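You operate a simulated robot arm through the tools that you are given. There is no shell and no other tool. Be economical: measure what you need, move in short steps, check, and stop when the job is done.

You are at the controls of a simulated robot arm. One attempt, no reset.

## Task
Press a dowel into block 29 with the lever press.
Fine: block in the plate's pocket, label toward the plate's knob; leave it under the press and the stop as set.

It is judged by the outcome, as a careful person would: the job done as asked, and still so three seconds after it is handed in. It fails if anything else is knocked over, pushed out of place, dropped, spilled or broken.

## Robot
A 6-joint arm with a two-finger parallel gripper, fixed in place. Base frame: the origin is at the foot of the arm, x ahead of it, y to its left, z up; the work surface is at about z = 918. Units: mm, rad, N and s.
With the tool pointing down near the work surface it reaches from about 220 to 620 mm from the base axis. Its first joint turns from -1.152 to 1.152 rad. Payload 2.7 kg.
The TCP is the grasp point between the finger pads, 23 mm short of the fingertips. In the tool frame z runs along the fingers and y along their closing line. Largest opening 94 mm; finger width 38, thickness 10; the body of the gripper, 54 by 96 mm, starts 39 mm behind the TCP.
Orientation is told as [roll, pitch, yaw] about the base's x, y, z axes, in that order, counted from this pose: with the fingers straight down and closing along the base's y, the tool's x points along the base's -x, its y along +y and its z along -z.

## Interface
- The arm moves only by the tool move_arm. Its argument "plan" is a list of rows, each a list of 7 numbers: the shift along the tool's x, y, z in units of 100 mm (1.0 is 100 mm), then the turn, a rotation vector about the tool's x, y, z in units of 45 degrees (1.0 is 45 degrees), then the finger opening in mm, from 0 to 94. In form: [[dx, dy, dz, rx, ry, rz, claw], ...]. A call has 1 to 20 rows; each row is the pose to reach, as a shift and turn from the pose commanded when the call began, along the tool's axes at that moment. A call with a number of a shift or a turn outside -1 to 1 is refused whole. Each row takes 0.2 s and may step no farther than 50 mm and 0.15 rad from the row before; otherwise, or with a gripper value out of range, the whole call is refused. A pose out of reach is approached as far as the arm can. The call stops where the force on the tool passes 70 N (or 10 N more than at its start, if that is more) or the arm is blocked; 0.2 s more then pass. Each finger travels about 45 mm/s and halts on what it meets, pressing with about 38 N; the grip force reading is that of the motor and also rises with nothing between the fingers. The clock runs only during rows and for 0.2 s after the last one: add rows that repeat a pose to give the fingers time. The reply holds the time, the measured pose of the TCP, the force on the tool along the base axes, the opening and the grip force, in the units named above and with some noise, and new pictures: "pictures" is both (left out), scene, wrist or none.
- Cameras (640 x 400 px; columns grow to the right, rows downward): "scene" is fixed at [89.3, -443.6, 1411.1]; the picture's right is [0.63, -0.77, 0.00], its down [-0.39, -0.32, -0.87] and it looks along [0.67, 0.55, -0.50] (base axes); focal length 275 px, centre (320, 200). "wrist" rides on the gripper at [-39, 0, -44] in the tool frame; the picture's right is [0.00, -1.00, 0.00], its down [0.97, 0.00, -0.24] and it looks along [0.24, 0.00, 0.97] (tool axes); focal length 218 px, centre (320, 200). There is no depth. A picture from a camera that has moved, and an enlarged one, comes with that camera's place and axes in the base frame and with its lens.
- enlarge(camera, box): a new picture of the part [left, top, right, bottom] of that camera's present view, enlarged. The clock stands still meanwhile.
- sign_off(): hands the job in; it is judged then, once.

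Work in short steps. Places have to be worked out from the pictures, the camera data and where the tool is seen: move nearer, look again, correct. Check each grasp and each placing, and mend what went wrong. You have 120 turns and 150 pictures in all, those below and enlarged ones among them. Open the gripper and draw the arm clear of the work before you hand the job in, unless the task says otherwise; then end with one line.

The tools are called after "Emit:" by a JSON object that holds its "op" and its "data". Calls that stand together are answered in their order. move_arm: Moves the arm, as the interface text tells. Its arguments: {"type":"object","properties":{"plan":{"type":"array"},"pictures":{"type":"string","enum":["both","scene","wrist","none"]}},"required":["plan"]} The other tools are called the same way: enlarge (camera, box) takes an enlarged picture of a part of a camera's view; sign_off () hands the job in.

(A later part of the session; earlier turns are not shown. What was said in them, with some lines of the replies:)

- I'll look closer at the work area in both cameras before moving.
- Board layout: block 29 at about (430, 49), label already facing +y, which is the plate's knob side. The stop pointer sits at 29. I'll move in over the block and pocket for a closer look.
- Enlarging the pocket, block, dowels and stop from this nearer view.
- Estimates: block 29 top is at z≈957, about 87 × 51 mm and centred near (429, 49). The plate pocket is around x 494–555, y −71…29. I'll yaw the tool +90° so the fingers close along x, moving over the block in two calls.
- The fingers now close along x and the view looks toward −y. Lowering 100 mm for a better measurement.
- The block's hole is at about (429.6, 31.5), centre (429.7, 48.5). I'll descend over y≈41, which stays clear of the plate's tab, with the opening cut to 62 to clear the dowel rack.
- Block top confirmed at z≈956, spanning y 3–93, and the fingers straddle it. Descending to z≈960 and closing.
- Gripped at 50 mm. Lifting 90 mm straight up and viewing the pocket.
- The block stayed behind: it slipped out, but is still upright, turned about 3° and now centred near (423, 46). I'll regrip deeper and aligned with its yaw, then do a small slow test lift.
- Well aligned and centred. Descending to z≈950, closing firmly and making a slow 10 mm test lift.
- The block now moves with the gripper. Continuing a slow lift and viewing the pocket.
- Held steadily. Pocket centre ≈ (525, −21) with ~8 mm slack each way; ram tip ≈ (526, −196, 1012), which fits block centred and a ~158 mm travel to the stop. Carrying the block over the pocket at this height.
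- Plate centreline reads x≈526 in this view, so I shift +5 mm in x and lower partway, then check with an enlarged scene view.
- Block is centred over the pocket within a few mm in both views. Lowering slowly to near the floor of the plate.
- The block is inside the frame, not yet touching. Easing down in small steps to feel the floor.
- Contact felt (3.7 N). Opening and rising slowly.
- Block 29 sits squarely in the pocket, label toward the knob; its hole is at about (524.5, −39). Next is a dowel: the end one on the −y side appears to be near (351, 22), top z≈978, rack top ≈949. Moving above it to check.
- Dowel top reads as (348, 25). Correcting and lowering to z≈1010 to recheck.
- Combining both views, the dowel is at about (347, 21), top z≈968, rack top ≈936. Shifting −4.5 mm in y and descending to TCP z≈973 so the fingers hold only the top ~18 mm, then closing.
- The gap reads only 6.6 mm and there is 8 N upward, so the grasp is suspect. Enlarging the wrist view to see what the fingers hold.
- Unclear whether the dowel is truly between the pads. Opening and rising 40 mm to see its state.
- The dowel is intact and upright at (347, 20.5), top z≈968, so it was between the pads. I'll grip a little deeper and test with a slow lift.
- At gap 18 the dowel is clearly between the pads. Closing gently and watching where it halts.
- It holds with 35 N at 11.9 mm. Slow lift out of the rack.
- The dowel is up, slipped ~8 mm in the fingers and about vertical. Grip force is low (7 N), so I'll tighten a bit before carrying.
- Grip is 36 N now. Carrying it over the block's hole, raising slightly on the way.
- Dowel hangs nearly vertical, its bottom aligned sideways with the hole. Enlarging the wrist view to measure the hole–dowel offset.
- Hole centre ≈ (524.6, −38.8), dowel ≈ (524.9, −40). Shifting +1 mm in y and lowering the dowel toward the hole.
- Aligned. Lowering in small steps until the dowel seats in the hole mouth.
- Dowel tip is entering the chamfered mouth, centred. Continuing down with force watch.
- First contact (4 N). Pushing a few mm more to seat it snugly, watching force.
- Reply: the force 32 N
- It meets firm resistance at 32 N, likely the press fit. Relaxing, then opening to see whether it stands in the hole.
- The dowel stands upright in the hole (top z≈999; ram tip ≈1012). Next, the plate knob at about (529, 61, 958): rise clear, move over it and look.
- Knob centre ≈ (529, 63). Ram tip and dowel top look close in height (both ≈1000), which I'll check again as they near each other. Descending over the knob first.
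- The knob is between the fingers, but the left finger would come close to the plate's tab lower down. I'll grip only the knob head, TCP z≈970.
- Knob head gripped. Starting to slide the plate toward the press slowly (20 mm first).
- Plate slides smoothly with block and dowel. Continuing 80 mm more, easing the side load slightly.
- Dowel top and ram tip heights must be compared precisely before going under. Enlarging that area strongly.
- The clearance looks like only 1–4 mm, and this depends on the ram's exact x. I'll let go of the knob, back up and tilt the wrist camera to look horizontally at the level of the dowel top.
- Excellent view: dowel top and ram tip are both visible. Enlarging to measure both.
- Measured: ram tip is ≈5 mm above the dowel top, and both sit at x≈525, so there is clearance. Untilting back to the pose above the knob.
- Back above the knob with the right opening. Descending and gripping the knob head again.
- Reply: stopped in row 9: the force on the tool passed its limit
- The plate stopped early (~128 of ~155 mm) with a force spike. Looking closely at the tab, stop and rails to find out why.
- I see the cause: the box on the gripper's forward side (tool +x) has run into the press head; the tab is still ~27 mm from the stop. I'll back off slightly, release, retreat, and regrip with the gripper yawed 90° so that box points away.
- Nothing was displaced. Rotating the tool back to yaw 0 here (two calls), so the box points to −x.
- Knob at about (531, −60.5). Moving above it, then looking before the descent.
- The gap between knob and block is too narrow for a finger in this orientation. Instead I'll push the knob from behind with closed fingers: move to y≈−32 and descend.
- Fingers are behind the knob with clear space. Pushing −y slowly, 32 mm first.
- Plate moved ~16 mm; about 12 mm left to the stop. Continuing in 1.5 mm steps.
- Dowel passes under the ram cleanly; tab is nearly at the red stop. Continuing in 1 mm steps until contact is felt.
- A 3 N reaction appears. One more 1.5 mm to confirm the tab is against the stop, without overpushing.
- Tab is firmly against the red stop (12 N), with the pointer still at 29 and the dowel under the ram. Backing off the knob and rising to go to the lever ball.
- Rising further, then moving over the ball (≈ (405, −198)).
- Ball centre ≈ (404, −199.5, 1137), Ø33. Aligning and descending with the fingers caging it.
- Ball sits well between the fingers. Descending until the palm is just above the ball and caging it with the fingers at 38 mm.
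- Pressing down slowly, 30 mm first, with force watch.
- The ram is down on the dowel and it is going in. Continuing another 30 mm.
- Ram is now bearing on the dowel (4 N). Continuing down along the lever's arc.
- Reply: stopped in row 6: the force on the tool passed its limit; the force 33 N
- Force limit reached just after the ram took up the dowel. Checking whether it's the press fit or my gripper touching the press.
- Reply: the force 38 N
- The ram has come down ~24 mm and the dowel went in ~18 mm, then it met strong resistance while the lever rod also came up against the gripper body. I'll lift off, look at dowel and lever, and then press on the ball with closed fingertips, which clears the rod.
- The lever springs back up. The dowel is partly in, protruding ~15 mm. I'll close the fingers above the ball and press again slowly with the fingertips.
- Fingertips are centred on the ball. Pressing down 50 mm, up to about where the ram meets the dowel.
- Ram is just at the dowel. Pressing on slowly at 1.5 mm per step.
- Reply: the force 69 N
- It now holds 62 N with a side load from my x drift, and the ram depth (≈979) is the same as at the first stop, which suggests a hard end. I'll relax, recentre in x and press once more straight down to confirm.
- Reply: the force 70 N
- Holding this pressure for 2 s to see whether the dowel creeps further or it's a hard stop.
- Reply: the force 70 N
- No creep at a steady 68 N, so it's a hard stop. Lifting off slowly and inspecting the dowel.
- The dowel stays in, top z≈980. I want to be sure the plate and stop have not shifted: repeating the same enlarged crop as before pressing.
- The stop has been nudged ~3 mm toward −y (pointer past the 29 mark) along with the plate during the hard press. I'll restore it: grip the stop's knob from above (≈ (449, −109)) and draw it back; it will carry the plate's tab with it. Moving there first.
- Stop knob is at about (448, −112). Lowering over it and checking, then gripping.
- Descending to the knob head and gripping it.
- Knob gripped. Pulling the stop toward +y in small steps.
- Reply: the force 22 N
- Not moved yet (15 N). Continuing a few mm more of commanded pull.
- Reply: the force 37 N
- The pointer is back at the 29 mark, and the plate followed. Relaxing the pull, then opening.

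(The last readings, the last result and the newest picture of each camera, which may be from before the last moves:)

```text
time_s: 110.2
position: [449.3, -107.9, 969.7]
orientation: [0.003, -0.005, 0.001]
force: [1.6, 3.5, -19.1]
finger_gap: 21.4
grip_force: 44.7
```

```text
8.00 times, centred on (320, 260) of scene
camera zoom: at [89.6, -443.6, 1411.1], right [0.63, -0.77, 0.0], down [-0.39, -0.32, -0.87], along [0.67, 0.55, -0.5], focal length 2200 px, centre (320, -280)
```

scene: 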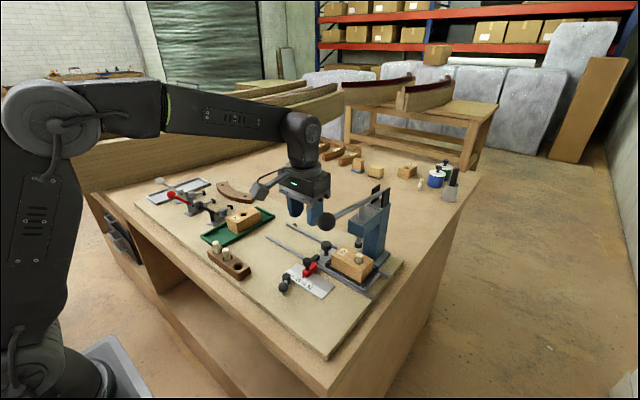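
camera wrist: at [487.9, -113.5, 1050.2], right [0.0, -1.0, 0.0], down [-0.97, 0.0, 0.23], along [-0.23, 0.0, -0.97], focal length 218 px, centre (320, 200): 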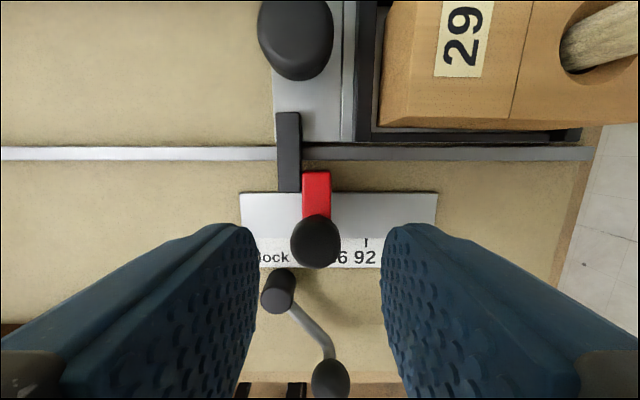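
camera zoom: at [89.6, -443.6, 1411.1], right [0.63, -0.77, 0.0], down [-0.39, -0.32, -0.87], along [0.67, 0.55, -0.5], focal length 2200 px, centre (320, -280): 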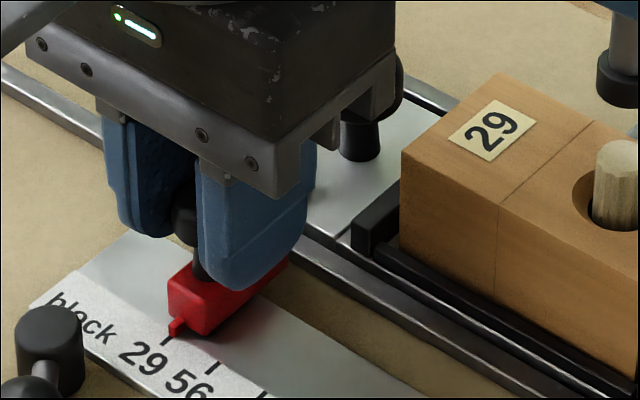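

Pointer matches its original spot relative to the 29 mark. Opening and rising straight up.

Emit:
{"op": "move_arm", "data": {"plan": [[0, 0, 0, 0, 0, 0, 30], [0, 0, 0, 0, 0, 0, 38], [0, 0, -0.1, 0, 0, 0, 40], [0, 0, -0.4, 0, 0, 0, 40], [0, 0, -0.8, 0, 0, 0, 40], [0, 0.1, -1, 0, 0, 0, 40], [0, 0.1, -1, 0, 0, 0, 40]], "pictures": "wrist"}}

Emit:
{"op": "enlarge", "data": {"camera": "scene", "box": [295, 235, 345, 285]}}

Emit:
{"op": "enlarge", "data": {"camera": "wrist", "box": [270, 60, 490, 240]}}

```text
time_s: 111.8
position: [447.6, -98.5, 1071.0]
orientation: [0.001, -0.01, 0.002]
force: [0.5, -0.7, -0.5]
finger_gap: 40.0
grip_force: 0.2
camera wrist: at [487.0, -99.5, 1115.3], right [0.0, -1.0, 0.0], down [-0.97, 0.0, 0.23], along [-0.23, 0.0, -0.97], focal length 218 px, centre (320, 200)
```

wrist: 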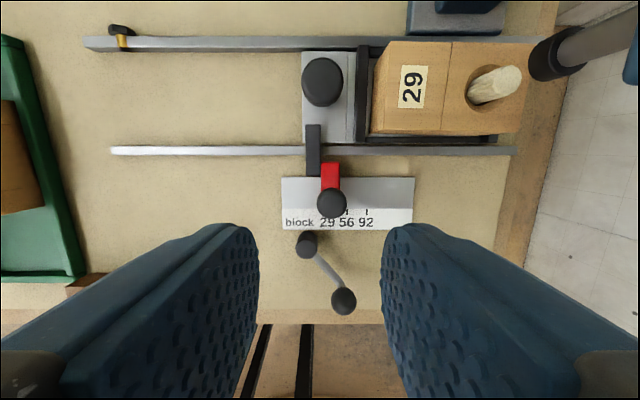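

```text
8.00 times, centred on (320, 260) of scene
camera zoom: at [89.3, -443.6, 1411.1], right [0.63, -0.77, 0.0], down [-0.39, -0.32, -0.87], along [0.67, 0.55, -0.5], focal length 2200 px, centre (320, -280)
```

zoom: 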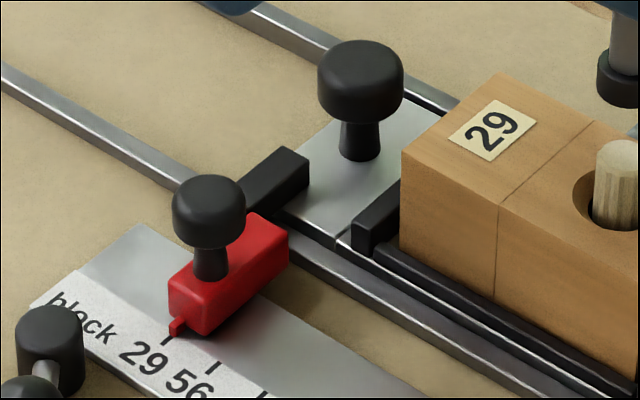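

```text
2.22 times, centred on (380, 150) of wrist
camera zoom: at [487.0, -99.5, 1115.3], right [0.0, -1.0, 0.0], down [-0.97, 0.0, 0.23], along [-0.23, 0.0, -0.97], focal length 485 px, centre (187, 311)
```

zoom: 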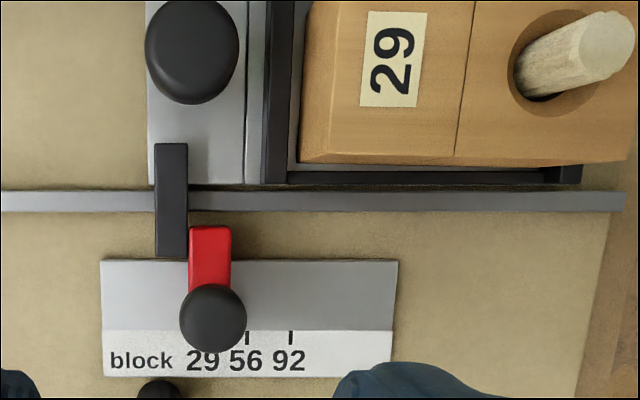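

Stop, plate and tab are back exactly where they were set, the block sits under the ram, and the dowel is seated at the end of the press stroke. Withdrawing the arm clear.

Emit:
{"op": "move_arm", "data": {"plan": [[0, 0.3, -0.3, 0, 0, 0, 50], [0.1, 0.6, -0.6, 0, 0, 0, 60], [0.3, 0.9, -0.9, 0, 0, 0, 80], [0.5, 1, -1, 0, 0, 0, 90], [0.5, 1, -1, 0, 0, 0, 90]], "pictures": "scene"}}

Emit:
{"op": "enlarge", "data": {"camera": "scene", "box": [200, 180, 400, 300]}}

Emit:
{"op": "enlarge", "data": {"camera": "scene", "box": [335, 230, 385, 270]}}

```text
time_s: 113.0
position: [396.1, 0.6, 1169.4]
orientation: [0.0, -0.01, -0.001]
force: [-0.6, -0.1, 0.1]
finger_gap: 89.8
grip_force: 0.1
```

scene: 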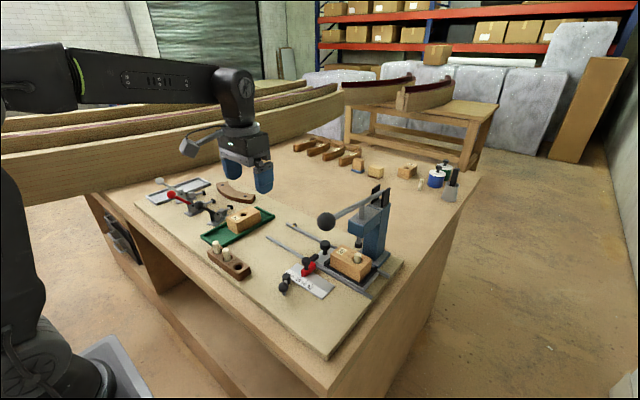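

```text
3.20 times, centred on (300, 240) of scene
camera zoom: at [89.3, -443.6, 1411.1], right [0.63, -0.77, 0.0], down [-0.39, -0.32, -0.87], along [0.67, 0.55, -0.5], focal length 880 px, centre (384, 72)
```

zoom: 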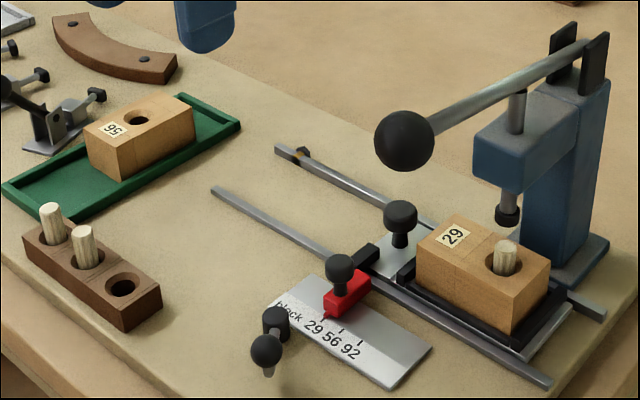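

```text
10.00 times, centred on (360, 250) of scene
camera zoom: at [89.3, -443.6, 1411.1], right [0.63, -0.77, 0.0], down [-0.39, -0.32, -0.87], along [0.67, 0.55, -0.5], focal length 2750 px, centre (-80, -300)
```

zoom: 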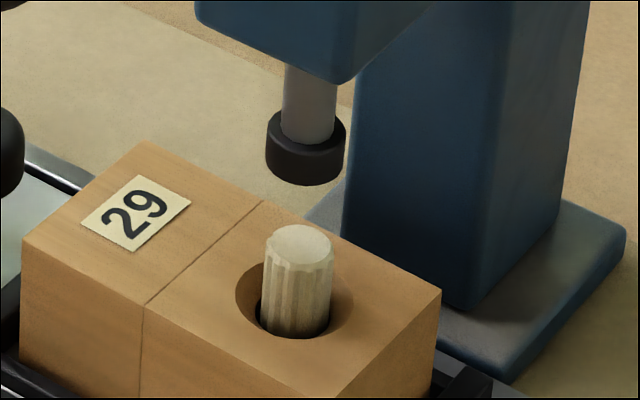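

Everything is in place: block 29 is in the pocket with its label toward the knob, the dowel is pressed in and upright, the tab is at the stop on 29, and the arm is clear. Signing off.

Emit:
{"op": "sign_off", "data": {}}

```text
The job is handed in.
```

I pressed the dowel into block 29 with the lever until it hit a hard stop at about 68 N; it still stands roughly 14 mm above the block. The block is in the pocket under the press with its label toward the knob. Pressing pushed the stop about 3 mm off, so I moved it back to the 29 mark, and earlier the gripper bumped the press head without moving it.
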